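You operate a simulated robot arm through the tools that you are given. There is no shell and no other tool.

You are at the controls of a simulated two-armed robot. One attempt, no reset.

## Task
Shut lidded carton 27, label it and put it in the send tray.
Fine: one label from the dispenser, square in the lid's frame, with the teal pad; put the pad back. Set down upright: teal pad.

It is judged by the outcome, as a careful person would: the job done as asked, and still so three seconds after it is handed in. It fails if anything else is knocked over, pushed out of place, dropped, spilled or broken. Lids that push on must go on centred and level and be pressed home; caps that screw on are set level and turned clockwise until they are tight.

## Robot
Two 7-joint arms with fingered hands on one trunk that stands fixed in place. Base frame: the origin is at the foot of the trunk, x ahead of it, y to its left, z up; the work surface is at about z = 870. Readings come in mm, degrees, newtons and seconds.
The left shoulder is at [50, 214, 869], the right one opposite. With the tool pointing down near the work surface each hand reaches from about 340 to 880 mm from the base axis, measured 20 degrees to its own side. Payload 3 kg a hand.
Tool frame (each hand has its own): the origin (TCP) lies between the finger pads and is the grasp point; the fingertips stand 26 mm ahead of it; z points along the fingers, y is the line along which they close. Largest opening 132 mm; the body of the gripper starts 73 mm behind the TCP. The gripper is a hand of 3 fingers: y runs from the thumb to the fingers, the wrist lies at [0, 0, -229] in the tool frame.
Orientation is told as [roll, pitch, yaw] about the base's x, y, z axes, in that order, counted from this pose: with the fingers straight down and closing along the base's y, the tool's x points along the base's -x, its y along +y and its z along -z.

## Interface
- The arms move only by the tool step_arm. It takes "left_deltas", "right_deltas" or both (then of equal length, played together; a hand with none holds still); each is a list of rows, each a list of 6 numbers: the shift along the base's x, y, z in cm, then the turn, a rotation vector about the base's x, y, z in degrees. In form: [[x, y, z, ax, ay, az], ...]. A call has 1 to 20 rows; each row shifts and turns the commanded pose from where the row before left it. Rows are played at 5 a second. More than 50 mm and 8.6 degrees between two rows, and nothing of the call is played. A pose out of reach is approached as far as the arm can. The call stops where the force on the tool passes 90 N (or 10 N more than at its start, if that is more) or the arm is blocked; 0.2 s more then pass. In this call time passes only in rows, and 0.2 s behind the last. The reply holds the time, the measured pose of the TCP, the force on the tool along the base axes, the opening and the grip force, in the units named above and with some noise, with the torque about the TCP (base axes, N m) and any sound that the robot's microphone picked up.
- Cameras (640 x 400 px; columns grow to the right, rows downward): "scene" is now at [30.4, -19.7, 1496.5]; the picture's right is [-0.24, -0.97, 0.00], its down [-0.68, 0.16, -0.72] and it looks along [0.70, -0.17, -0.70] (base axes); focal length 328 px, centre (320, 200). "left" rides on the left gripper at [-61, 3, -92] in its tool frame; the picture's right is [-0.05, -1.00, 0.00], its down [0.83, -0.04, -0.56] and it looks along [0.55, -0.03, 0.83] (tool axes); focal length 230 px, centre (320, 200). "right" rides on the right gripper at [62, 3, -92] in its tool frame; the picture's right is [-0.05, 1.00, 0.00], its down [-0.83, -0.04, -0.56] and it looks along [-0.56, -0.03, 0.83] (tool axes); focal length 230 px, centre (320, 200). There is no depth. A picture from a camera that has moved, and an enlarged one, comes with that camera's place and axes in the base frame and with its lens.
- grab_frame(camera): a new picture of that camera. No time passes.
- move_fingers(finger1, finger2, thumb_bend, hand): sets how far each is bent, from 0 (flat) to 100 (curled in); at 30 the hand is open as for a grip, at 70 the pads meet at the TCP. One left out holds its place. A second passes; each finger stops where it meets its share of the squeeze, and holds until it gets a number again. It is the only way to open and close the hand. It gives what a move gives, with no picture; readings hold the bend of each and the force on the fingers (four entries, about 0 where the hand has none), thumb and palm.
- turn_head(pan, tilt): turns the head with the scene camera to pan (to the left, within 86 degrees either way) and tilt (down, from -29 to 69), counted from straight ahead of the robot. It gives what a move gives.
- zoom(camera, box): a new picture of the part [left, top, right, bottom] of that camera's present view, enlarged. No time passes.
- sign_off(): hands the job in; it is judged then, once.

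Nothing tells you positions but the pictures and the camera data. Unless the task says otherwise, let go and move clear before handing in.

The tools are called after "Request:" as name(argument=value, ...) on one line, values as JSON. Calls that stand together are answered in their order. step_arm: Moves the arms, as the interface text tells. Its arguments: {"type":"object","properties":{"left_deltas":{"type":"array"},"right_deltas":{"type":"array"}},"required":[]} The other tools are called the same way: move_fingers (finger1, finger2, thumb_bend, hand) moves the fingers one by one; turn_head (pan, tilt) turns the head that bears the scene camera; grab_frame (camera) takes a picture; zoom (camera, box) takes an enlarged picture of a part of a camera's view; sign_off () hands the job in.

At the start:

```text
clock: 0.0
left_position: [426.8, 87.4, 1220.2]
left_tool_rot: [0.1, -0.1, -9.2]
left_force: [0.5, -0.2, -0.1]
left_torque: [0.02, 0.0, 0.04]
left_opening: 131.9
left_gripper_force: 0.1
left_shape: jaw
left_bend: [30.0, 30.0, 30.0]
left_finger forces: [0.0, 0.0, 0.1, 0.0, 0.1, 0.0]
right_position: [454.1, -277.7, 1184.8]
right_tool_rot: [-0.1, -0.1, -9.2]
right_force: [0.5, -0.4, -0.4]
right_torque: [0.04, 0.01, 0.02]
right_opening: 132.1
right_gripper_force: 0.1
right_shape: jaw
right_bend: [30.0, 30.0, 30.0]
right_finger forces: [0.0, 0.0, 0.1, 0.0, 0.1, 0.1]
head pan, tilt: [-13.7, 44.2]
```

scene: 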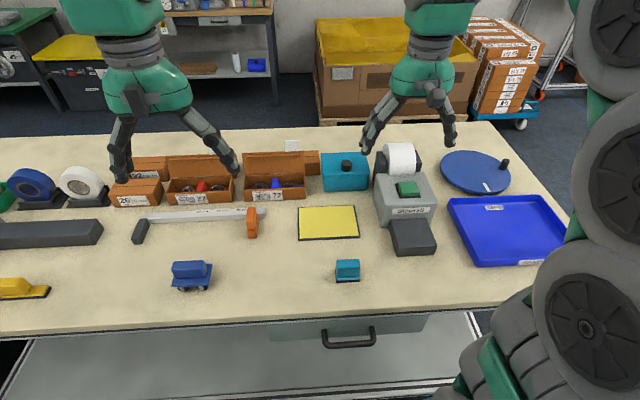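
right: 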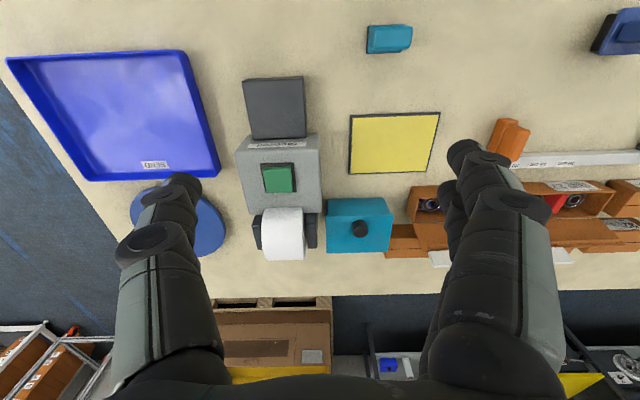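
left: 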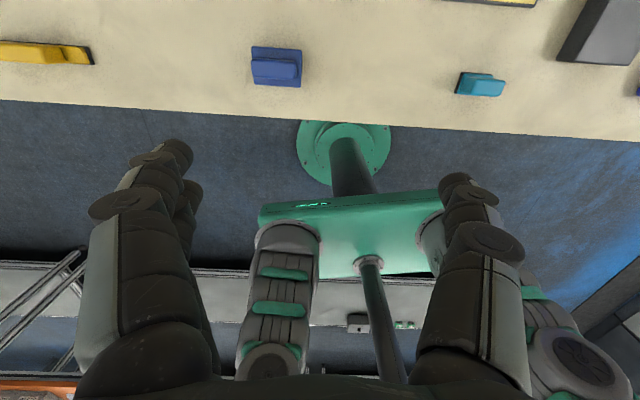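

I see a bench with several small cartons, a label dispenser, a teal pad, a yellow mat and a blue send tray on the right. I will enlarge the areas to find carton 27, the frame on its lid and the dispenser.

Request:
zoom(camera="scene", box=[100, 130, 340, 280])

Request:
zoom(camera="scene", box=[290, 130, 530, 290])

Request:
zoom(camera="scene", box=[0, 150, 160, 310])

Request:
zoom(camera="right", box=[220, 10, 640, 270])

```text
2.67 times, centred on (220, 205) of scene
camera zoom: at [30.4, -19.7, 1496.5], right [-0.24, -0.97, 0.0], down [-0.68, 0.16, -0.72], along [0.7, -0.17, -0.7], focal length 873 px, centre (587, 187)
```

zoom: 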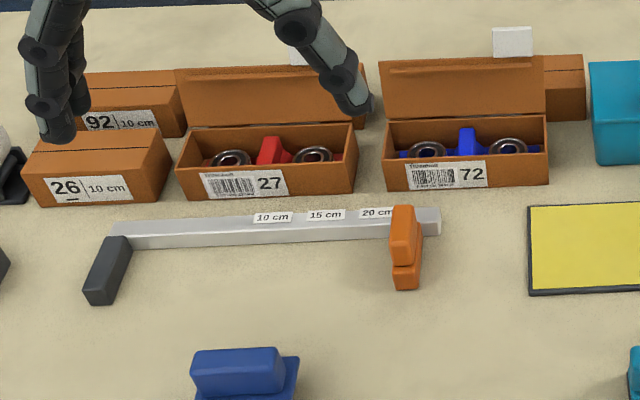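

```text
2.50 times, centred on (410, 210) of scene
camera zoom: at [30.4, -19.7, 1496.5], right [-0.24, -0.97, 0.0], down [-0.68, 0.16, -0.72], along [0.7, -0.17, -0.7], focal length 819 px, centre (95, 175)
```

zoom: 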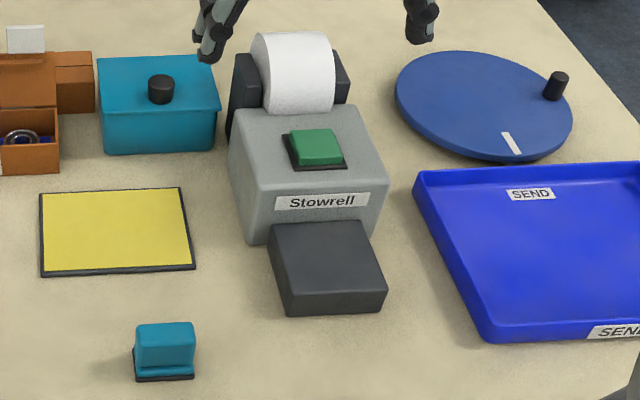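

```text
2.50 times, centred on (80, 230) of scene
camera zoom: at [30.4, -19.7, 1496.5], right [-0.24, -0.97, 0.0], down [-0.68, 0.16, -0.72], along [0.7, -0.17, -0.7], focal length 819 px, centre (920, 125)
```

zoom: 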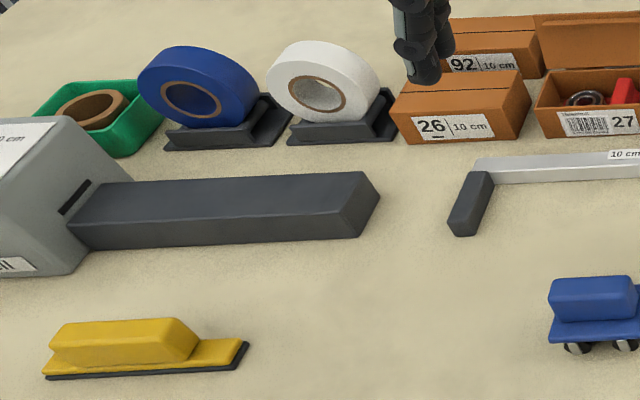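

```text
1.52 times, centred on (430, 140) of right
camera zoom: at [395.9, -264.8, 1277.1], right [0.21, 0.98, 0.0], down [0.81, -0.18, 0.56], along [0.54, -0.12, -0.83], focal length 351 px, centre (152, 291)
```

zoom: 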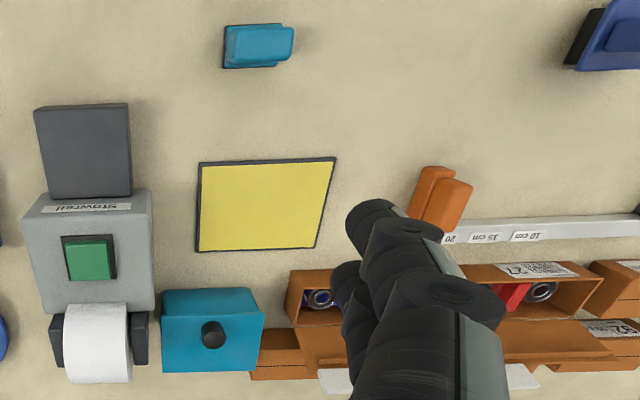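

The bench holds open cartons 27 and 72, closed cartons 26 and 92, the Stowrell label dispenser, the teal pad near the front edge and the send tray. I'll turn the head to see the left part and the tray in full.

Request:
turn_head(pan=15, tilt=44)

Request:
grab_frame(camera="scene")

Request:
turn_head(pan=-30, tilt=40)

Request:
grab_frame(camera="scene")

```text
clock: 0.9
left_position: [427.2, 90.0, 1220.1]
left_tool_rot: [0.0, 0.0, -9.2]
left_force: [0.7, 0.2, -0.6]
left_torque: [0.04, 0.01, 0.02]
left_opening: 132.0
left_gripper_force: 0.1
left_shape: jaw
left_bend: [30.0, 30.0, 30.0]
left_finger forces: [0.0, 0.1, 0.0, 0.0, 0.0, 0.1]
right_position: [454.7, -277.6, 1185.0]
right_tool_rot: [-0.1, -0.1, -9.2]
right_force: [0.1, -0.2, 0.1]
right_torque: [-0.03, -0.02, 0.0]
right_opening: 132.1
right_gripper_force: 0.1
right_shape: jaw
right_bend: [30.0, 30.0, 30.0]
right_finger forces: [0.0, 0.1, 0.0, 0.0, 0.0, 0.0]
head pan, tilt: [15.0, 44.0]
```

```text
taken
```

scene: 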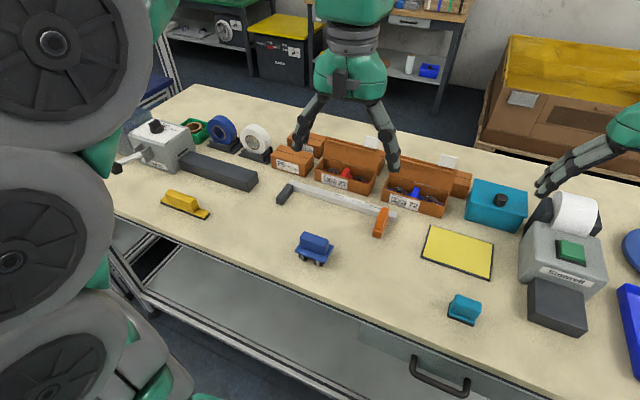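

```text
clock: 2.0
left_position: [426.9, 88.9, 1219.6]
left_tool_rot: [0.0, 0.1, -9.3]
left_force: [0.4, 0.1, -0.7]
left_torque: [-0.06, 0.01, 0.04]
left_opening: 131.9
left_gripper_force: 0.0
left_shape: jaw
left_bend: [30.0, 30.0, 30.0]
left_finger forces: [0.0, 0.1, 0.0, 0.0, 0.0, 0.1]
right_position: [455.1, -279.3, 1185.8]
right_tool_rot: [0.0, 0.0, -9.2]
right_force: [0.6, 0.3, -0.3]
right_torque: [0.02, -0.02, -0.01]
right_opening: 132.1
right_gripper_force: 0.1
right_shape: jaw
right_bend: [30.0, 30.0, 30.0]
right_finger forces: [0.0, 0.0, 0.0, 0.1, 0.0, 0.1]
head pan, tilt: [-30.0, 40.0]
```

```text
taken
```

scene: 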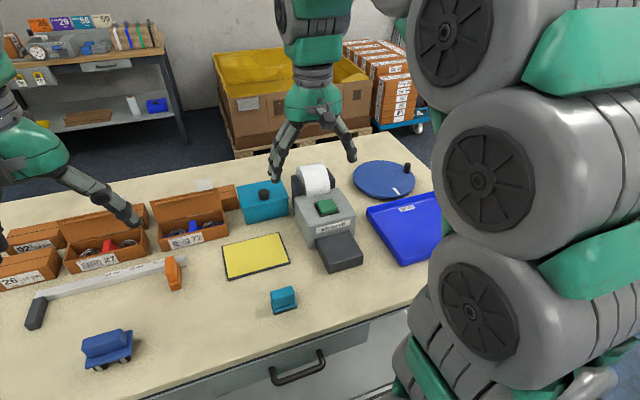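

The left hand blocks my view of carton 27. I'll move it aside to the left and bring the right hand's camera over the cartons for a close look.

Request:
step_arm(left_deltas=[[-1.5, 4.5, 0, 0, 0, 0], [-1.5, 4.5, 0, 0, 0, 0], [-1.5, 4.5, 0, 0, 0, 0], [-1.5, 4.5, 0, 0, 0, 0], [-1.5, 4.5, 0, 0, 0, 0], [0, 2, 0, 0, 0, 0], [0, 0, 0, 0, 0, 0], [0, 0, 0, 0, 0, 0], [0, 0, 0, 0, 0, 0]], right_deltas=[[1.5, 4.3, -0.6, 0, 0, 1], [1.5, 4.3, -0.6, 0, 0, 1], [1.5, 4.3, -0.6, 0, 0, 1], [1.5, 4.3, -0.6, 0, 0, 1], [1.5, 4.3, -0.6, 0, 0, 1], [1.5, 4.3, -0.6, 0, 0, 1], [1.5, 4.3, -0.6, 0, 0, 1], [1.5, 4.3, -0.6, 0, 0, 1], [1.5, 4.3, -0.6, 0, 0, 1.2]])

Request:
turn_head(pan=0, tilt=45)

Request:
grab_frame(camera="right")

Request:
grab_frame(camera="scene")

```text
clock: 4.0
left_position: [353.1, 333.8, 1220.7]
left_tool_rot: [0.0, 0.0, -9.1]
left_force: [-0.4, 0.3, 0.4]
left_torque: [0.02, 0.03, 0.0]
left_opening: 132.0
left_gripper_force: 0.0
left_shape: jaw
left_bend: [30.0, 30.0, 30.0]
left_finger forces: [0.0, 0.0, 0.0, 0.0, 0.0, 0.0]
right_position: [590.4, 109.1, 1130.6]
right_tool_rot: [0.0, 0.0, 0.0]
right_force: [0.3, -0.2, 0.7]
right_torque: [0.0, -0.03, -0.01]
right_opening: 131.7
right_gripper_force: 0.1
right_shape: jaw
right_bend: [30.0, 30.0, 30.0]
right_finger forces: [0.1, 0.0, 0.0, 0.1, 0.0, 0.0]
head pan, tilt: [-30.0, 40.0]
```

```text
clock: 5.0
left_position: [352.9, 333.7, 1221.3]
left_tool_rot: [0.0, 0.0, -9.2]
left_force: [0.7, 0.4, 0.2]
left_torque: [0.02, -0.01, 0.02]
left_opening: 131.9
left_gripper_force: 0.0
left_shape: jaw
left_bend: [30.0, 30.0, 30.0]
left_finger forces: [0.1, 0.0, 0.0, 0.0, 0.0, 0.0]
right_position: [590.8, 109.4, 1131.5]
right_tool_rot: [0.0, 0.1, 0.0]
right_force: [-1.1, 0.1, -0.1]
right_torque: [-0.02, -0.01, 0.0]
right_opening: 131.6
right_gripper_force: 0.0
right_shape: jaw
right_bend: [30.0, 30.0, 30.0]
right_finger forces: [0.0, 0.0, 0.0, 0.0, 0.1, 0.0]
head pan, tilt: [0.0, 45.0]
```

```text
taken
camera right: at [529.9, 113.0, 1223.5], right [0.05, 1.0, 0.0], down [0.83, -0.04, 0.56], along [0.56, -0.03, -0.83], focal length 230 px, centre (320, 200)
```

right: 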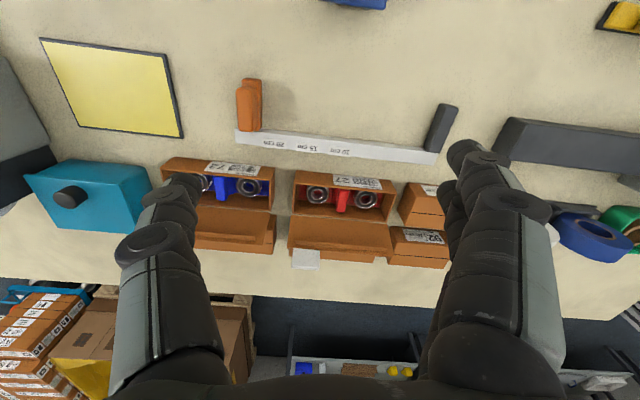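

```text
taken
```

scene: 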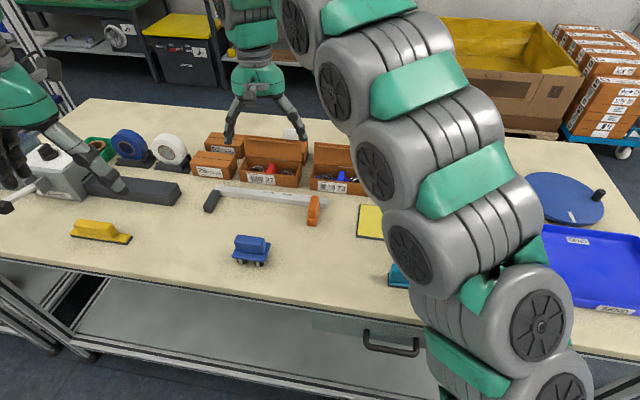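

Request:
zoom(camera="right", box=[220, 60, 480, 280])

Request:
zoom(camera="scene", box=[170, 100, 370, 230])

```text
1.82 times, centred on (350, 170) of right
camera zoom: at [529.9, 113.0, 1223.5], right [0.05, 1.0, 0.0], down [0.83, -0.04, 0.56], along [0.56, -0.03, -0.83], focal length 418 px, centre (266, 254)
```

zoom: 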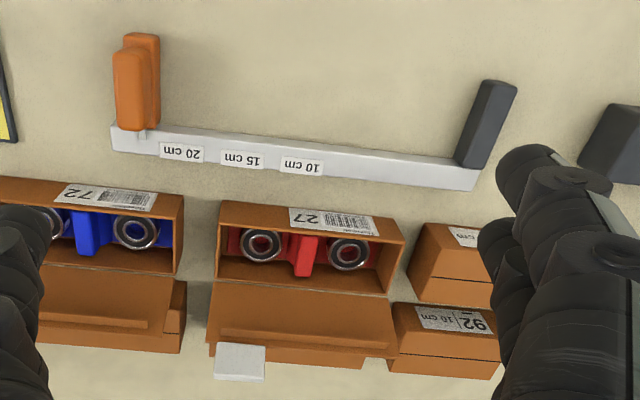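

```text
3.08 times, centred on (270, 165) of scene
camera zoom: at [32.0, -0.4, 1495.3], right [0.0, -1.0, 0.0], down [-0.71, 0.0, -0.71], along [0.71, 0.0, -0.71], focal length 1008 px, centre (474, 308)
```

zoom: 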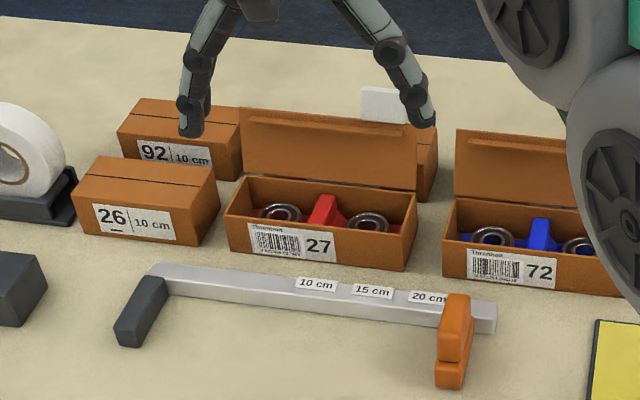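

Carton 27 is about 165 mm wide and turned about -10°, near (750, 135), with its lid leaning back. A white card shows behind the lid, so I'll go closer with the right camera to see what it is.

Request:
step_arm(right_deltas=[[3, 1, -2, 0, 0, -2], [3, 1, -2, 0, 0, -2], [2, 1, -2, 0, 0, -2], [0, 0, 0, 0, 0, -3]])

Request:
grab_frame(camera="right")

Request:
zoom(camera="right", box=[220, 120, 440, 300])

```text
clock: 6.0
left_position: [353.0, 334.1, 1221.9]
left_tool_rot: [0.0, 0.0, -9.2]
left_force: [-0.3, 0.1, -0.4]
left_torque: [-0.02, -0.02, 0.02]
left_opening: 131.7
left_gripper_force: 0.0
left_shape: jaw
left_bend: [30.0, 30.0, 30.0]
left_finger forces: [0.1, 0.0, 0.1, 0.0, 0.0, 0.0]
right_position: [671.3, 138.5, 1070.2]
right_tool_rot: [-0.1, -0.1, -9.1]
right_force: [-0.1, 0.1, -0.8]
right_torque: [-0.02, 0.0, 0.01]
right_opening: 131.8
right_gripper_force: 0.1
right_shape: jaw
right_bend: [30.0, 30.0, 30.0]
right_finger forces: [0.0, 0.1, 0.1, 0.1, 0.1, 0.0]
head pan, tilt: [0.0, 45.0]
```

```text
taken
camera right: at [611.6, 151.9, 1162.7], right [0.21, 0.98, 0.0], down [0.81, -0.17, 0.56], along [0.54, -0.12, -0.83], focal length 230 px, centre (320, 200)
```

right: 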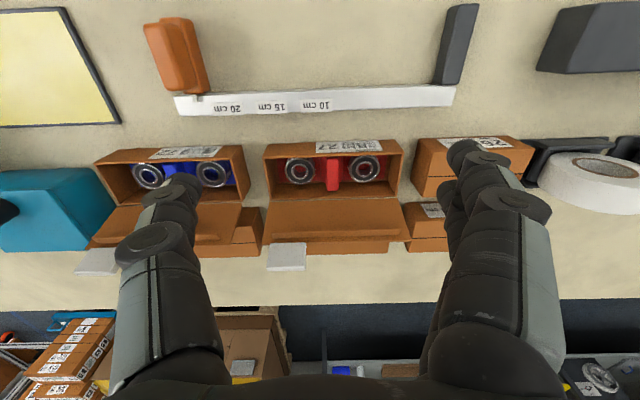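

```text
2.22 times, centred on (330, 210) of right
camera zoom: at [611.6, 151.9, 1162.7], right [0.21, 0.98, 0.0], down [0.81, -0.17, 0.56], along [0.54, -0.12, -0.83], focal length 511 px, centre (298, 178)
```

zoom: 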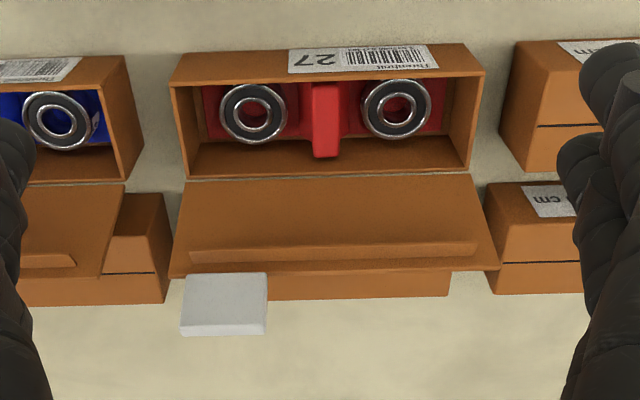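

The white piece is a tab on the lid's free edge, at about (783, 78, 997). The carton is about 158 × 60 × 52 mm, with its lid standing 15° past vertical and the free edge near (785, 132, 984). I'll bring the right arm back and turn the left hand to yaw -100 so its fingers can reach behind the lid.

Request:
step_arm(right_deltas=[[-2.5, -1, 3, 0, 0, 0], [-2.5, -3.5, 2, 0, 0, 0], [-2.5, -4, 2, 0, 0, 0], [-2.5, -4, 1, 0, 0, 0], [-2.5, -4, 1, 0, 0, 0], [-2.5, -4, 1, 0, 0, 0], [-2.5, -4, 1, 0, 0, 0], [-2, -4, 0, 0, 0, 0], [-2, -4, 0, 0, 0, 0], [0, -4, 0, 0, 0, 0], [0, -4, 0, 0, 0, 0], [0, -2, 0, 0, 0, 0]], left_deltas=[[0, 0, 0, 0, 0, -7.5], [0, 0, 0, 0, 0, -7.5], [0, 0, 0, 0, 0, -7.5], [0, 0, 0, 0, 0, -7.5], [0, 0, 0, 0, 0, -7.5], [0, 0, 0, 0, 0, -7.5], [0, 0, 0, 0, 0, -7.5], [0, 0, 0, 0, 0, -7.5], [0, 0, 0, 0, 0, -7.5], [0, 0, 0, 0, 0, -7.5], [0, 0, 0, 0, 0, -7.5], [0, 0, 0, 0, 0, -7.5]])

Request:
grab_frame(camera="scene")

Request:
grab_frame(camera="left")

Request:
grab_frame(camera="right")

```text
refused: row 3 steps farther than a row can; nothing moved
```

```text
taken
```

scene: 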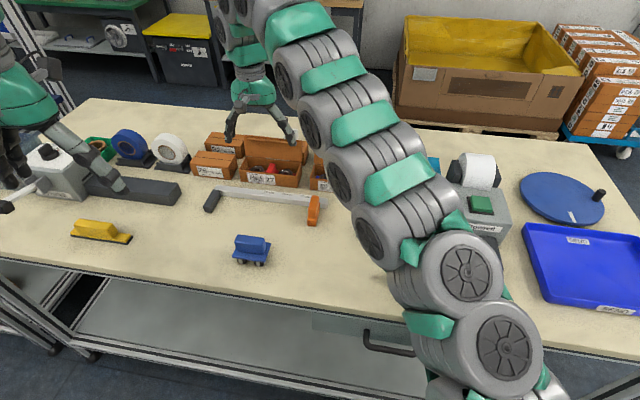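

```text
taken
camera left: at [413.5, 327.9, 1312.3], right [-0.11, -0.99, 0.0], down [-0.83, 0.09, 0.56], along [-0.55, 0.06, -0.83], focal length 230 px, centre (320, 200)
```

left: 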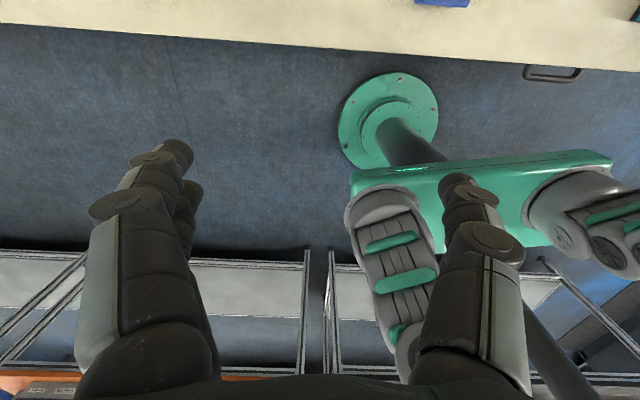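

```text
taken
camera right: at [611.6, 151.9, 1162.7], right [0.21, 0.98, 0.0], down [0.81, -0.17, 0.56], along [0.54, -0.12, -0.83], focal length 230 px, centre (320, 200)
```

right: 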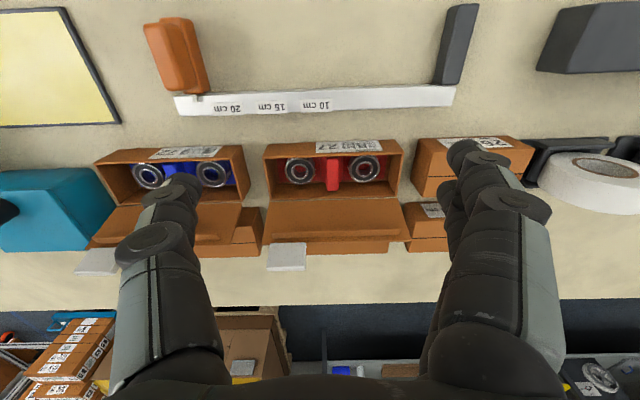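

The move was refused because one row was too long, so nothing moved. I'll send it again with shorter rows.

Request:
step_arm(right_deltas=[[-2, -1, 3, 0, 0, 0], [-2, -3.5, 2, 0, 0, 0], [-2, -4, 1, 0, 0, 0], [-2, -4, 1, 0, 0, 0], [-2, -4, 1, 0, 0, 0], [-2, -4, 1, 0, 0, 0], [-2, -4, 1, 0, 0, 0], [-2, -4, 0, 0, 0, 0], [-2, -4, 0, 0, 0, 0], [-2, -4, 0, 0, 0, 0], [-1.5, -4, 0, 0, 0, 0], [0, -3, 0, 0, 0, 0]], left_deltas=[[0, 0, 0, 0, 0, -7.5], [0, 0, 0, 0, 0, -7.5], [0, 0, 0, 0, 0, -7.5], [0, 0, 0, 0, 0, -7.5], [0, 0, 0, 0, 0, -7.5], [0, 0, 0, 0, 0, -7.5], [0, 0, 0, 0, 0, -7.5], [0, 0, 0, 0, 0, -7.5], [0, 0, 0, 0, 0, -7.5], [0, 0, 0, 0, 0, -7.5], [0, 0, 0, 0, 0, -7.5], [0, 0, 0, 0, 0, -7.5]])

Request:
grab_frame(camera="scene")

Request:
grab_frame(camera="left")

Request:
grab_frame(camera="right")

```text
clock: 8.6
left_position: [352.3, 333.5, 1220.2]
left_tool_rot: [0.0, 0.0, -99.2]
left_force: [0.1, 0.4, -0.1]
left_torque: [0.03, 0.01, -0.02]
left_opening: 131.9
left_gripper_force: 0.1
left_shape: jaw
left_bend: [30.0, 30.0, 30.0]
left_finger forces: [0.0, 0.1, 0.1, 0.1, 0.1, 0.1]
right_position: [454.3, -298.7, 1170.6]
right_tool_rot: [-0.1, -0.1, -8.9]
right_force: [0.4, 0.1, -0.7]
right_torque: [0.02, -0.02, -0.02]
right_opening: 131.7
right_gripper_force: 0.0
right_shape: jaw
right_bend: [30.0, 30.0, 30.0]
right_finger forces: [0.1, 0.1, 0.0, 0.1, 0.0, 0.0]
head pan, tilt: [0.0, 45.0]
```

```text
taken
```

scene: 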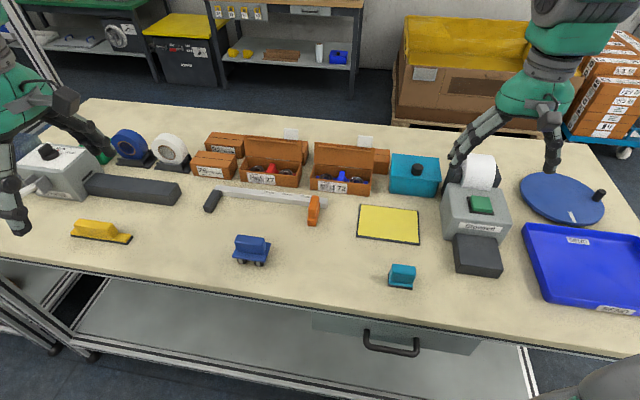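

```text
taken
camera left: at [345.0, 273.4, 1311.2], right [-0.99, 0.11, 0.0], down [0.09, 0.83, 0.56], along [0.06, 0.55, -0.83], focal length 230 px, centre (320, 200)
```

left: 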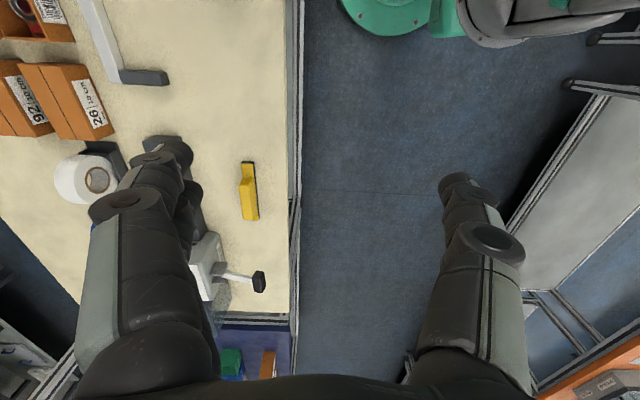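

```text
taken
camera right: at [395.8, -284.3, 1263.3], right [0.21, 0.98, 0.0], down [0.81, -0.17, 0.56], along [0.54, -0.11, -0.83], focal length 230 px, centre (320, 200)
```

right: 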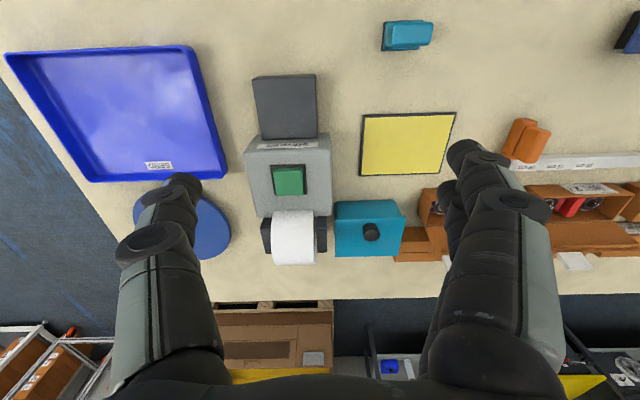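

Both arms are where I wanted them and the scene is clear. I'll zoom in for precise measurements.

Request:
zoom(camera="scene", box=[195, 115, 315, 195])

Request:
zoom(camera="scene", box=[380, 145, 540, 295])

Request:
zoom(camera="right", box=[230, 10, 470, 180])

Request:
zoom(camera="scene", box=[510, 160, 640, 330])

```text
5.00 times, centred on (255, 155) of scene
camera zoom: at [32.0, -0.4, 1495.3], right [0.0, -1.0, 0.0], down [-0.71, 0.0, -0.71], along [0.71, 0.0, -0.71], focal length 1638 px, centre (645, 425)
```

zoom: 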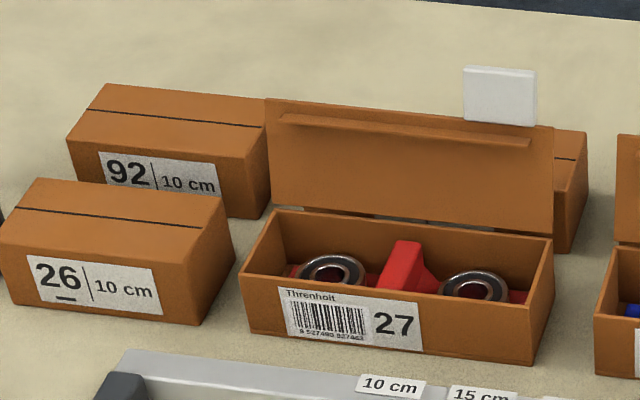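

```text
2.67 times, centred on (460, 220) of scene
camera zoom: at [32.0, -0.4, 1495.3], right [0.0, -1.0, 0.0], down [-0.71, 0.0, -0.71], along [0.71, 0.0, -0.71], focal length 873 px, centre (-53, 147)
```

zoom: 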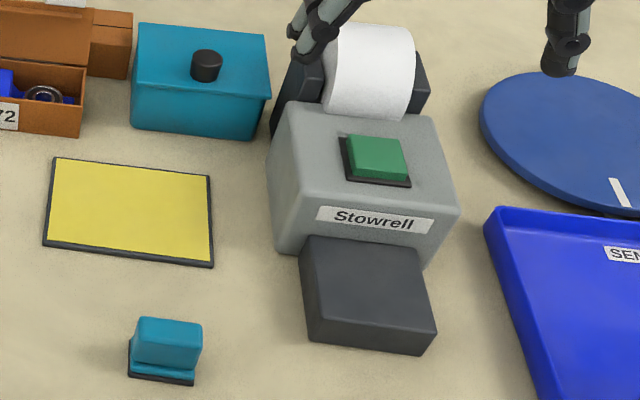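

```text
2.35 times, centred on (350, 95) of right
camera zoom: at [395.8, -284.3, 1263.3], right [0.21, 0.98, 0.0], down [0.81, -0.17, 0.56], along [0.54, -0.11, -0.83], focal length 541 px, centre (249, 447)
```

zoom: 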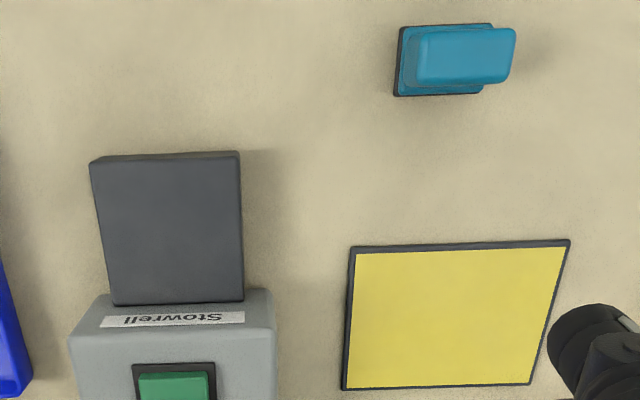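

```text
2.35 times, centred on (575, 245) of scene
camera zoom: at [32.0, -0.4, 1495.3], right [0.0, -1.0, 0.0], down [-0.71, 0.0, -0.71], along [0.71, 0.0, -0.71], focal length 771 px, centre (-280, 94)
```

zoom: 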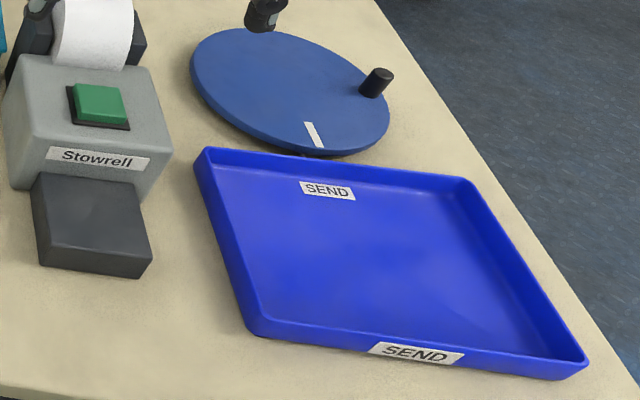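

The scene is clear now, and the left hand can reach over the lid with its two fingers behind it and the thumb in front. I'll move the left hand above carton 27 and check before lowering.

Request:
step_arm(left_deltas=[[3.56, -1.76, -0.5, 0, 0, 0], [3.56, -1.76, -1, 0, 0, 0], [3.56, -1.76, -1, 0, 0, 0], [3.56, -1.76, -1, 0, 0, 0], [3.56, -1.76, -1, 0, 0, 0], [3.56, -1.76, -1, 0, 0, 0], [3.56, -1.76, -1, 0, 0, 0], [3.56, -1.76, -1, 0, 0, 0], [3.56, -1.76, -1, 0, 0, 0], [3.56, -1.76, -1, 0, 0, 0], [3.56, -1.76, -1, 0, 0, 0]])

Request:
grab_frame(camera="left")

Request:
grab_frame(camera="scene")

```text
clock: 11.0
left_position: [725.0, 149.2, 1120.7]
left_tool_rot: [0.1, -0.1, -99.2]
left_force: [-0.4, 0.3, -0.1]
left_torque: [-0.01, -0.01, -0.01]
left_opening: 131.7
left_gripper_force: 0.2
left_shape: jaw
left_bend: [30.0, 30.0, 30.0]
left_finger forces: [0.1, 0.1, 0.0, 0.0, 0.0, 0.0]
left hand out of reach, approached as far as the arm can: row 11
right_position: [454.5, -296.9, 1171.6]
right_tool_rot: [0.0, 0.1, -9.0]
right_force: [0.3, 0.1, 0.0]
right_torque: [-0.01, 0.0, 0.01]
right_opening: 131.8
right_gripper_force: 0.1
right_shape: jaw
right_bend: [30.0, 30.0, 30.0]
right_finger forces: [0.1, 0.1, 0.0, 0.0, 0.1, 0.0]
head pan, tilt: [0.0, 45.0]
```

```text
taken
camera left: at [717.8, 89.4, 1211.7], right [-0.99, 0.11, 0.0], down [0.09, 0.83, 0.56], along [0.06, 0.55, -0.83], focal length 230 px, centre (320, 200)
```

left: 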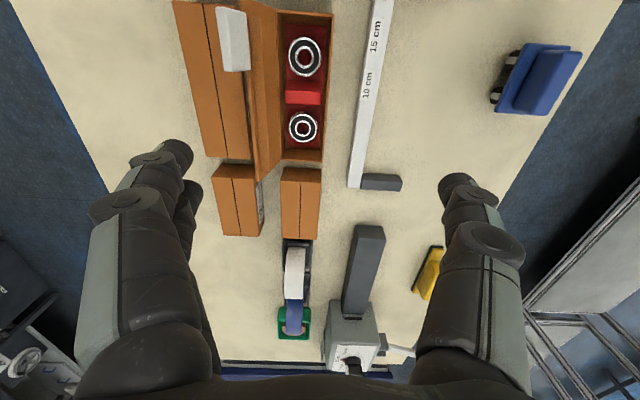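

```text
taken
```

scene: 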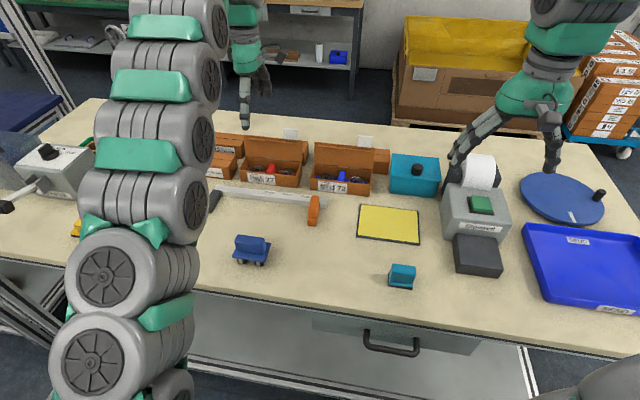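

Request:
zoom(camera="left", box=[160, 0, 360, 170])

```text
2.35 times, centred on (260, 85) of left
camera zoom: at [717.8, 89.4, 1211.7], right [-0.99, 0.11, 0.0], down [0.09, 0.83, 0.56], along [0.06, 0.55, -0.83], focal length 541 px, centre (461, 471)
```

zoom: 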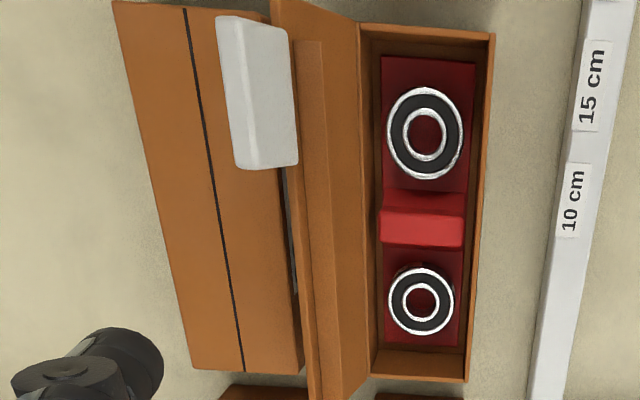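

The lid, tab and carton behind are all clear in the view. I'll lower and move forward a little so the fingers come down behind the lid's free edge.

Request:
step_arm(left_deltas=[[0, 0, -3, 0, 0, -0.5], [1, -0.5, -3, 0, 0, -0.5]])

Request:
zoom(camera="left", box=[100, 0, 400, 200])

Request:
zoom(camera="scene", box=[195, 75, 345, 195])

```text
clock: 11.6
left_position: [735.2, 144.3, 1060.1]
left_tool_rot: [-0.1, 0.0, -100.1]
left_force: [-0.5, -0.1, 0.6]
left_torque: [0.0, 0.03, 0.0]
left_opening: 131.5
left_gripper_force: 0.0
left_shape: jaw
left_bend: [30.0, 30.0, 30.0]
left_finger forces: [0.0, 0.0, 0.0, 0.1, 0.1, 0.2]
right_position: [453.5, -296.2, 1171.7]
right_tool_rot: [0.0, 0.0, -9.0]
right_force: [-0.5, -0.4, 0.4]
right_torque: [-0.03, 0.01, 0.01]
right_opening: 132.1
right_gripper_force: 0.1
right_shape: jaw
right_bend: [30.0, 30.0, 30.0]
right_finger forces: [0.1, 0.0, 0.0, 0.0, 0.0, 0.0]
head pan, tilt: [0.0, 45.0]
```

```text
2.00 times, centred on (250, 100) of left
camera zoom: at [727.2, 83.5, 1150.8], right [-0.99, 0.13, 0.0], down [0.1, 0.83, 0.56], along [0.07, 0.55, -0.83], focal length 460 px, centre (460, 400)
```

zoom: 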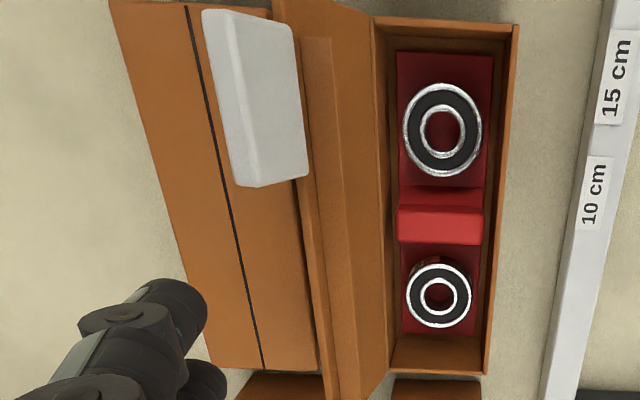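

```text
3.33 times, centred on (270, 135) of scene
camera zoom: at [32.0, -0.3, 1495.3], right [0.0, -1.0, 0.0], down [-0.71, 0.0, -0.71], along [0.71, 0.0, -0.71], focal length 1092 px, centre (487, 417)
```

zoom: 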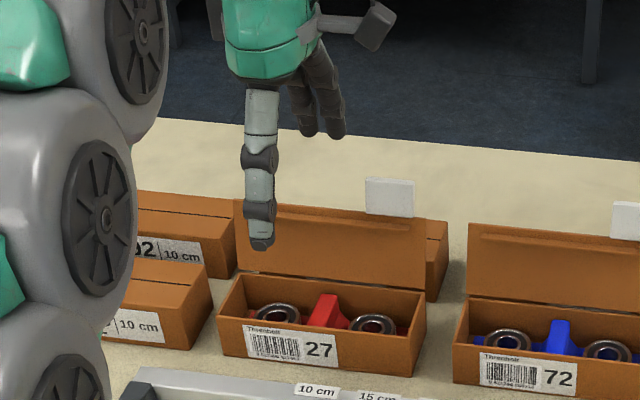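

The fingers sit about 15 mm behind the lid's free edge and the thumb is in front, both clear. I'll lower until the fingertips are below the lid's free edge.

Request:
step_arm(left_deltas=[[0.6, -0.1, -2.5, 0, 0, 0], [0.4, -0.1, -2.5, 0, 0, 0], [0, 0, -2.5, 0, 0, 0]])

Request:
zoom(camera="left", box=[100, 0, 400, 200])

Request:
zoom(camera="scene", box=[195, 75, 345, 195])

```text
clock: 12.4
left_position: [746.6, 140.7, 985.4]
left_tool_rot: [0.1, -0.1, -100.2]
left_force: [-0.2, -0.3, 0.1]
left_torque: [0.0, 0.01, 0.01]
left_opening: 132.0
left_gripper_force: 0.1
left_shape: jaw
left_bend: [30.0, 30.0, 30.0]
left_finger forces: [0.0, 0.0, 0.0, 0.1, 0.1, 0.0]
right_position: [455.6, -298.1, 1171.1]
right_tool_rot: [0.0, 0.0, -9.0]
right_force: [-0.6, 1.1, -0.4]
right_torque: [-0.01, 0.02, 0.02]
right_opening: 131.6
right_gripper_force: 0.1
right_shape: jaw
right_bend: [30.0, 30.0, 30.0]
right_finger forces: [0.0, 0.0, 0.0, 0.0, 0.0, 0.0]
head pan, tilt: [0.0, 45.0]
```

```text
2.00 times, centred on (250, 100) of left
camera zoom: at [737.9, 81.1, 1076.2], right [-0.99, 0.13, 0.0], down [0.1, 0.83, 0.56], along [0.07, 0.55, -0.83], focal length 460 px, centre (460, 400)
```

zoom: 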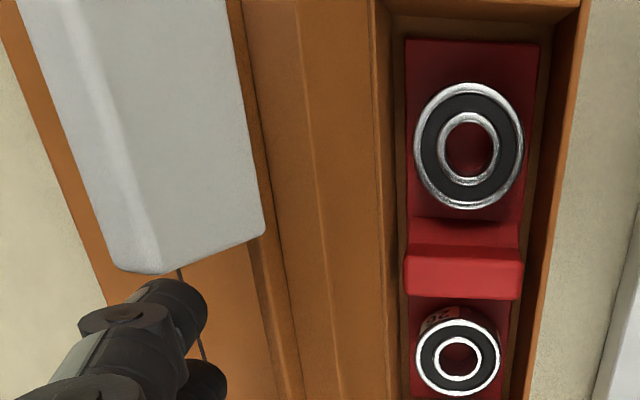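

```text
3.33 times, centred on (270, 135) of scene
camera zoom: at [32.0, -0.3, 1495.3], right [0.0, -1.0, 0.0], down [-0.71, 0.0, -0.71], along [0.71, 0.0, -0.71], focal length 1092 px, centre (487, 417)
```

zoom: 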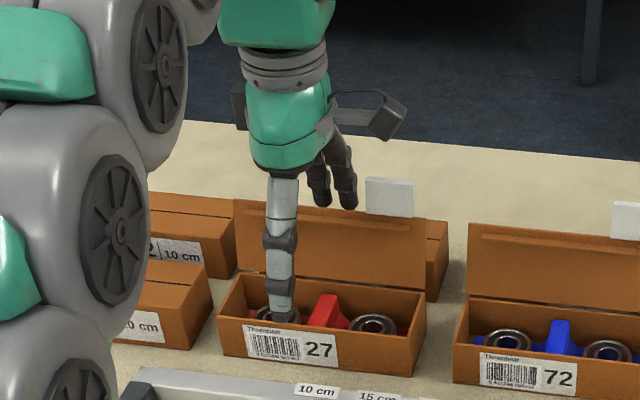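

The fingertips are behind the lid and just below its free edge. I'll lower another 12 mm and then draw the lid forward slowly.

Request:
step_arm(left_deltas=[[0, 0, -1.2, 0, 0, 0], [-1, 0.17, 0, 0, 0, 0], [-1, 0.17, 0, 0, 0, 0], [-1, 0.17, 0, 0, 0, 0], [-1, 0.17, 0, 0, 0, 0]])

Request:
zoom(camera="left", box=[100, 0, 400, 200])

Request:
zoom(camera="scene", box=[195, 75, 345, 195])

```text
clock: 13.6
left_position: [705.5, 149.7, 972.3]
left_tool_rot: [0.0, 0.0, -100.2]
left_force: [0.3, -0.2, 0.7]
left_torque: [0.01, -0.04, -0.02]
left_opening: 131.8
left_gripper_force: 0.1
left_shape: jaw
left_bend: [30.0, 30.0, 30.0]
left_finger forces: [0.0, 0.1, 0.1, 0.1, 0.0, 0.0]
right_position: [454.4, -297.4, 1169.9]
right_tool_rot: [-0.1, 0.0, -9.1]
right_force: [-0.3, -0.3, -0.3]
right_torque: [-0.02, -0.01, -0.01]
right_opening: 131.9
right_gripper_force: 0.0
right_shape: jaw
right_bend: [30.0, 30.0, 30.0]
right_finger forces: [0.0, 0.0, 0.0, 0.1, 0.0, 0.0]
head pan, tilt: [0.0, 45.0]
```

```text
2.00 times, centred on (250, 100) of left
camera zoom: at [697.5, 88.7, 1064.1], right [-0.99, 0.13, 0.0], down [0.1, 0.83, 0.56], along [0.07, 0.55, -0.83], focal length 460 px, centre (460, 400)
```

zoom: 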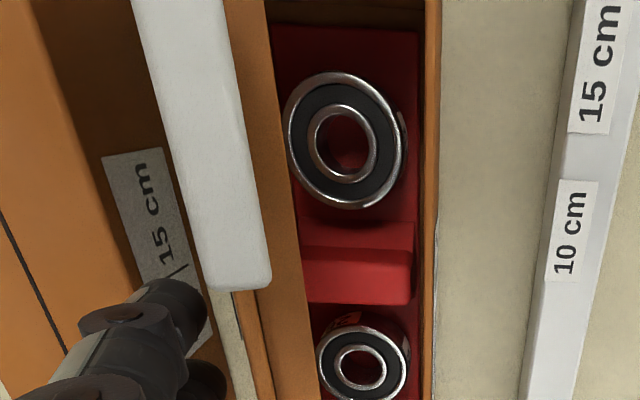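

```text
3.33 times, centred on (270, 135) of scene
camera zoom: at [32.0, -0.3, 1495.3], right [0.0, -1.0, 0.0], down [-0.71, 0.0, -0.71], along [0.71, 0.0, -0.71], focal length 1092 px, centre (487, 417)
```

zoom: 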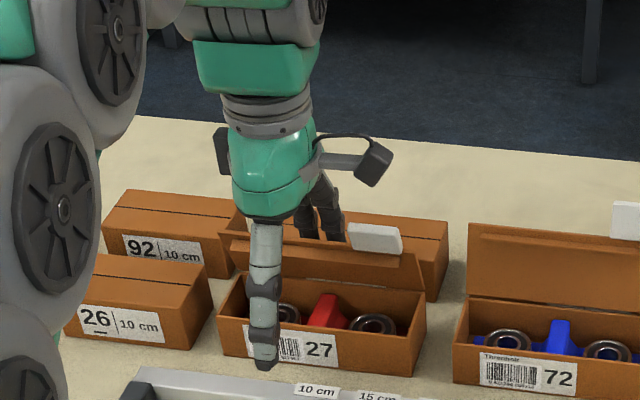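

The lid is turning forward with no measurable force and the carton has not moved. I'll keep drawing it forward.

Request:
step_arm(left_deltas=[[-1, 0.17, 0, 0, 0, 0], [-1, 0.17, 0, 0, 0, 0], [-1, 0.17, 0, 0, 0, 0]])

Request:
zoom(camera="scene", box=[195, 75, 345, 195])

Request:
zoom(camera="left", box=[100, 0, 400, 200])

```text
clock: 14.4
left_position: [675.9, 153.6, 973.1]
left_tool_rot: [-0.2, -0.1, -100.3]
left_force: [0.3, 0.2, 0.2]
left_torque: [0.02, -0.02, -0.04]
left_opening: 131.9
left_gripper_force: 0.1
left_shape: jaw
left_bend: [30.0, 30.0, 30.0]
left_finger forces: [0.0, 0.0, 0.0, 0.0, 0.0, 0.0]
right_position: [455.8, -297.2, 1170.8]
right_tool_rot: [0.0, -0.1, -9.1]
right_force: [0.5, -0.4, 0.7]
right_torque: [-0.04, -0.01, 0.02]
right_opening: 131.9
right_gripper_force: 0.0
right_shape: jaw
right_bend: [30.0, 30.0, 30.0]
right_finger forces: [0.1, 0.0, 0.0, 0.0, 0.0, 0.0]
head pan, tilt: [0.0, 45.0]
```

```text
3.33 times, centred on (270, 135) of scene
camera zoom: at [32.0, -0.3, 1495.3], right [0.0, -1.0, 0.0], down [-0.71, 0.0, -0.71], along [0.71, 0.0, -0.71], focal length 1092 px, centre (487, 417)
```

zoom: 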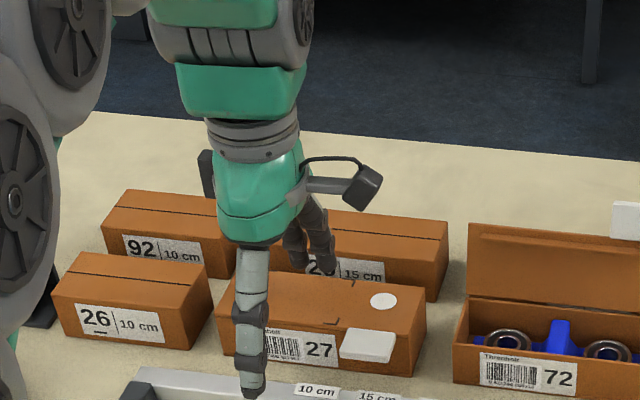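

```text
2.00 times, centred on (250, 100) of left
camera zoom: at [667.3, 93.9, 1064.5], right [-0.99, 0.13, 0.0], down [0.1, 0.83, 0.56], along [0.07, 0.55, -0.83], focal length 460 px, centre (460, 400)
```

zoom: 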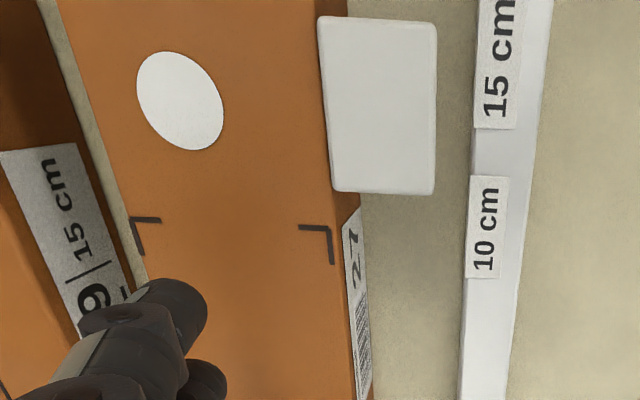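

The lid has come down, and I can see corner marks of a frame on its left part, a white dot on the right part, and the tab over the front. I'll lift clear to see how far it has closed.

Request:
step_arm(left_deltas=[[0, 0, 4, 0, 0, 0], [-4, 0.7, 0, 0, 0, 0], [-4, 2, 0, 0, 0, 0]])

Request:
zoom(camera="scene", box=[215, 115, 335, 195])

Request:
grab_frame(camera="left")

```text
clock: 15.2
left_position: [597.0, 182.2, 1014.4]
left_tool_rot: [0.0, 0.0, -100.2]
left_force: [-1.0, 0.2, 0.0]
left_torque: [0.01, 0.01, -0.02]
left_opening: 132.0
left_gripper_force: 0.1
left_shape: jaw
left_bend: [30.0, 30.0, 30.0]
left_finger forces: [0.0, 0.1, 0.1, 0.0, 0.0, 0.0]
right_position: [454.9, -296.6, 1170.8]
right_tool_rot: [0.0, 0.0, -9.0]
right_force: [0.3, 0.7, 0.6]
right_torque: [-0.06, -0.03, 0.05]
right_opening: 132.2
right_gripper_force: 0.1
right_shape: jaw
right_bend: [30.0, 30.0, 30.0]
right_finger forces: [0.0, 0.0, 0.0, 0.1, 0.1, 0.0]
head pan, tilt: [0.0, 45.0]
```

```text
5.00 times, centred on (275, 155) of scene
camera zoom: at [32.0, -0.3, 1495.3], right [0.0, -1.0, 0.0], down [-0.71, 0.0, -0.71], along [0.71, 0.0, -0.71], focal length 1638 px, centre (545, 425)
```

zoom: 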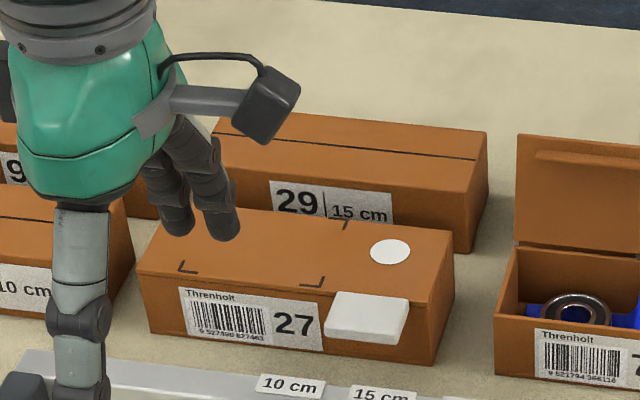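

```text
taken
camera left: at [587.9, 121.5, 1105.4], right [-0.99, 0.12, 0.0], down [0.1, 0.83, 0.56], along [0.07, 0.55, -0.83], focal length 230 px, centre (320, 200)
```

left: 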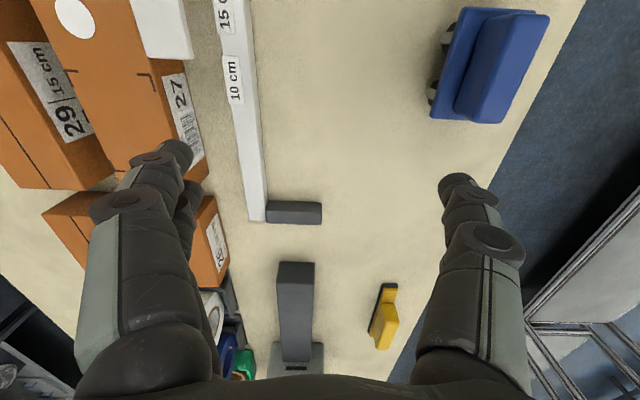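

The lid looks down but may not be pressed home. I'll place the fingertips over the middle of its front edge and press down in small steps.

Request:
step_arm(left_deltas=[[3, -1.3, 0, 0, 0, 0], [2.9, -1.4, 0, 0, 0, 0], [0, 0, -4, 0, 0, 0], [0, 0, -1.5, 0, 0, 0]])

Request:
zoom(camera="scene", box=[215, 115, 335, 195])

Request:
zoom(camera="left", box=[0, 0, 320, 200])

```text
clock: 16.2
left_position: [654.0, 153.5, 958.7]
left_tool_rot: [0.0, 0.0, -100.2]
left_force: [-0.6, 0.4, -0.2]
left_torque: [0.03, 0.0, -0.02]
left_opening: 131.9
left_gripper_force: 0.0
left_shape: jaw
left_bend: [30.0, 30.0, 30.0]
left_finger forces: [0.0, 0.1, 0.0, 0.0, 0.0, 0.1]
right_position: [453.7, -296.9, 1171.3]
right_tool_rot: [0.0, 0.0, -9.0]
right_force: [-0.2, -0.1, -0.4]
right_torque: [0.0, 0.02, -0.04]
right_opening: 131.9
right_gripper_force: 0.1
right_shape: jaw
right_bend: [30.0, 30.0, 30.0]
right_finger forces: [0.0, 0.1, 0.0, 0.0, 0.0, 0.0]
head pan, tilt: [0.0, 45.0]
```

```text
5.00 times, centred on (275, 155) of scene
camera zoom: at [32.0, -0.3, 1495.3], right [0.0, -1.0, 0.0], down [-0.71, 0.0, -0.71], along [0.71, 0.0, -0.71], focal length 1638 px, centre (545, 425)
```

zoom: 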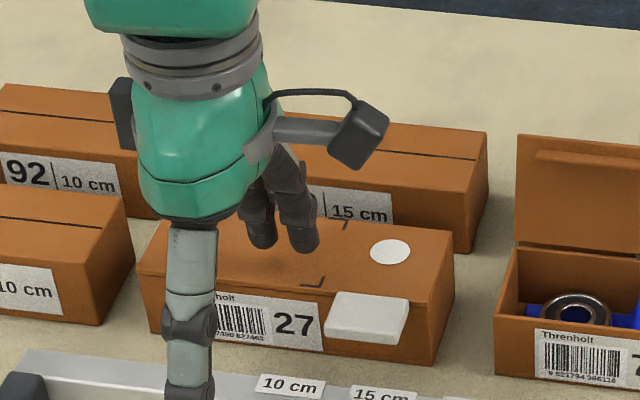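

```text
2.00 times, centred on (160, 100) of left
camera zoom: at [646.6, 93.7, 1050.0], right [-0.99, 0.13, 0.0], down [0.1, 0.83, 0.56], along [0.07, 0.55, -0.83], focal length 460 px, centre (640, 400)
```

zoom: 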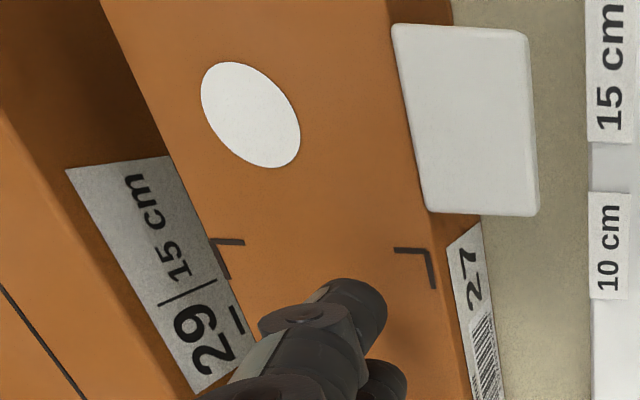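

Request:
step_arm(left_deltas=[[0, 0, -0.4, 0, 0, 0], [0, 0, -0.4, 0, 0, 0], [0, 0, -0.3, 0, 0, 0]])

```text
clock: 17.0
left_position: [655.2, 153.9, 947.7]
left_tool_rot: [0.1, 0.0, -100.1]
left_force: [-0.8, -1.0, -0.3]
left_torque: [0.01, -0.03, 0.01]
left_opening: 132.0
left_gripper_force: 0.1
left_shape: jaw
left_bend: [30.0, 30.0, 30.0]
left_finger forces: [0.0, 0.0, 0.1, 0.0, 0.0, 0.0]
right_position: [455.4, -296.5, 1172.2]
right_tool_rot: [0.1, 0.0, -8.9]
right_force: [-0.1, -0.1, 0.2]
right_torque: [-0.02, -0.01, -0.01]
right_opening: 132.1
right_gripper_force: 0.0
right_shape: jaw
right_bend: [30.0, 30.0, 30.0]
right_finger forces: [0.0, 0.0, 0.1, 0.1, 0.0, 0.0]
head pan, tilt: [0.0, 45.0]
```

Request:
step_arm(left_deltas=[[0, 0, -0.3, 0, 0, 0], [0, 0, -0.3, 0, 0, 0]])

Request:
zoom(camera="scene", box=[215, 115, 335, 195])

```text
clock: 17.6
left_position: [655.8, 154.2, 942.3]
left_tool_rot: [0.1, -0.1, -100.3]
left_force: [-3.5, -0.5, 9.3]
left_torque: [-0.12, -0.6, -0.02]
left_opening: 132.2
left_gripper_force: 0.1
left_shape: jaw
left_bend: [30.0, 30.0, 30.0]
left_finger forces: [4.4, 4.5, 0.0, 0.0, 0.1, 0.0]
right_position: [454.3, -297.6, 1170.9]
right_tool_rot: [0.0, 0.1, -9.0]
right_force: [0.2, 0.5, 0.8]
right_torque: [0.0, 0.03, 0.0]
right_opening: 132.1
right_gripper_force: 0.1
right_shape: jaw
right_bend: [30.0, 30.0, 30.0]
right_finger forces: [0.1, 0.0, 0.0, 0.0, 0.1, 0.0]
head pan, tilt: [0.0, 45.0]
```

```text
5.00 times, centred on (275, 155) of scene
camera zoom: at [31.8, -0.3, 1495.3], right [0.0, -1.0, 0.0], down [-0.71, 0.0, -0.71], along [0.71, 0.0, -0.71], focal length 1638 px, centre (545, 425)
```

zoom: 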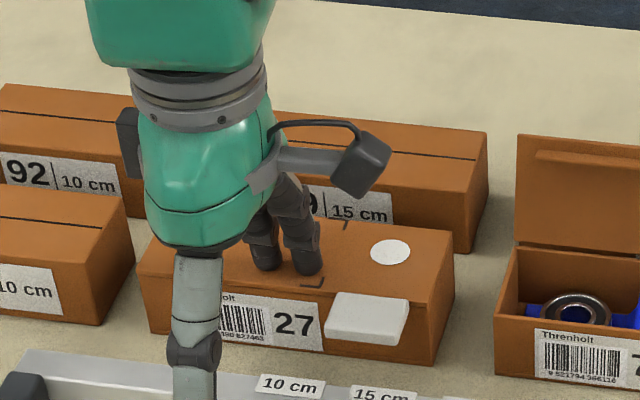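

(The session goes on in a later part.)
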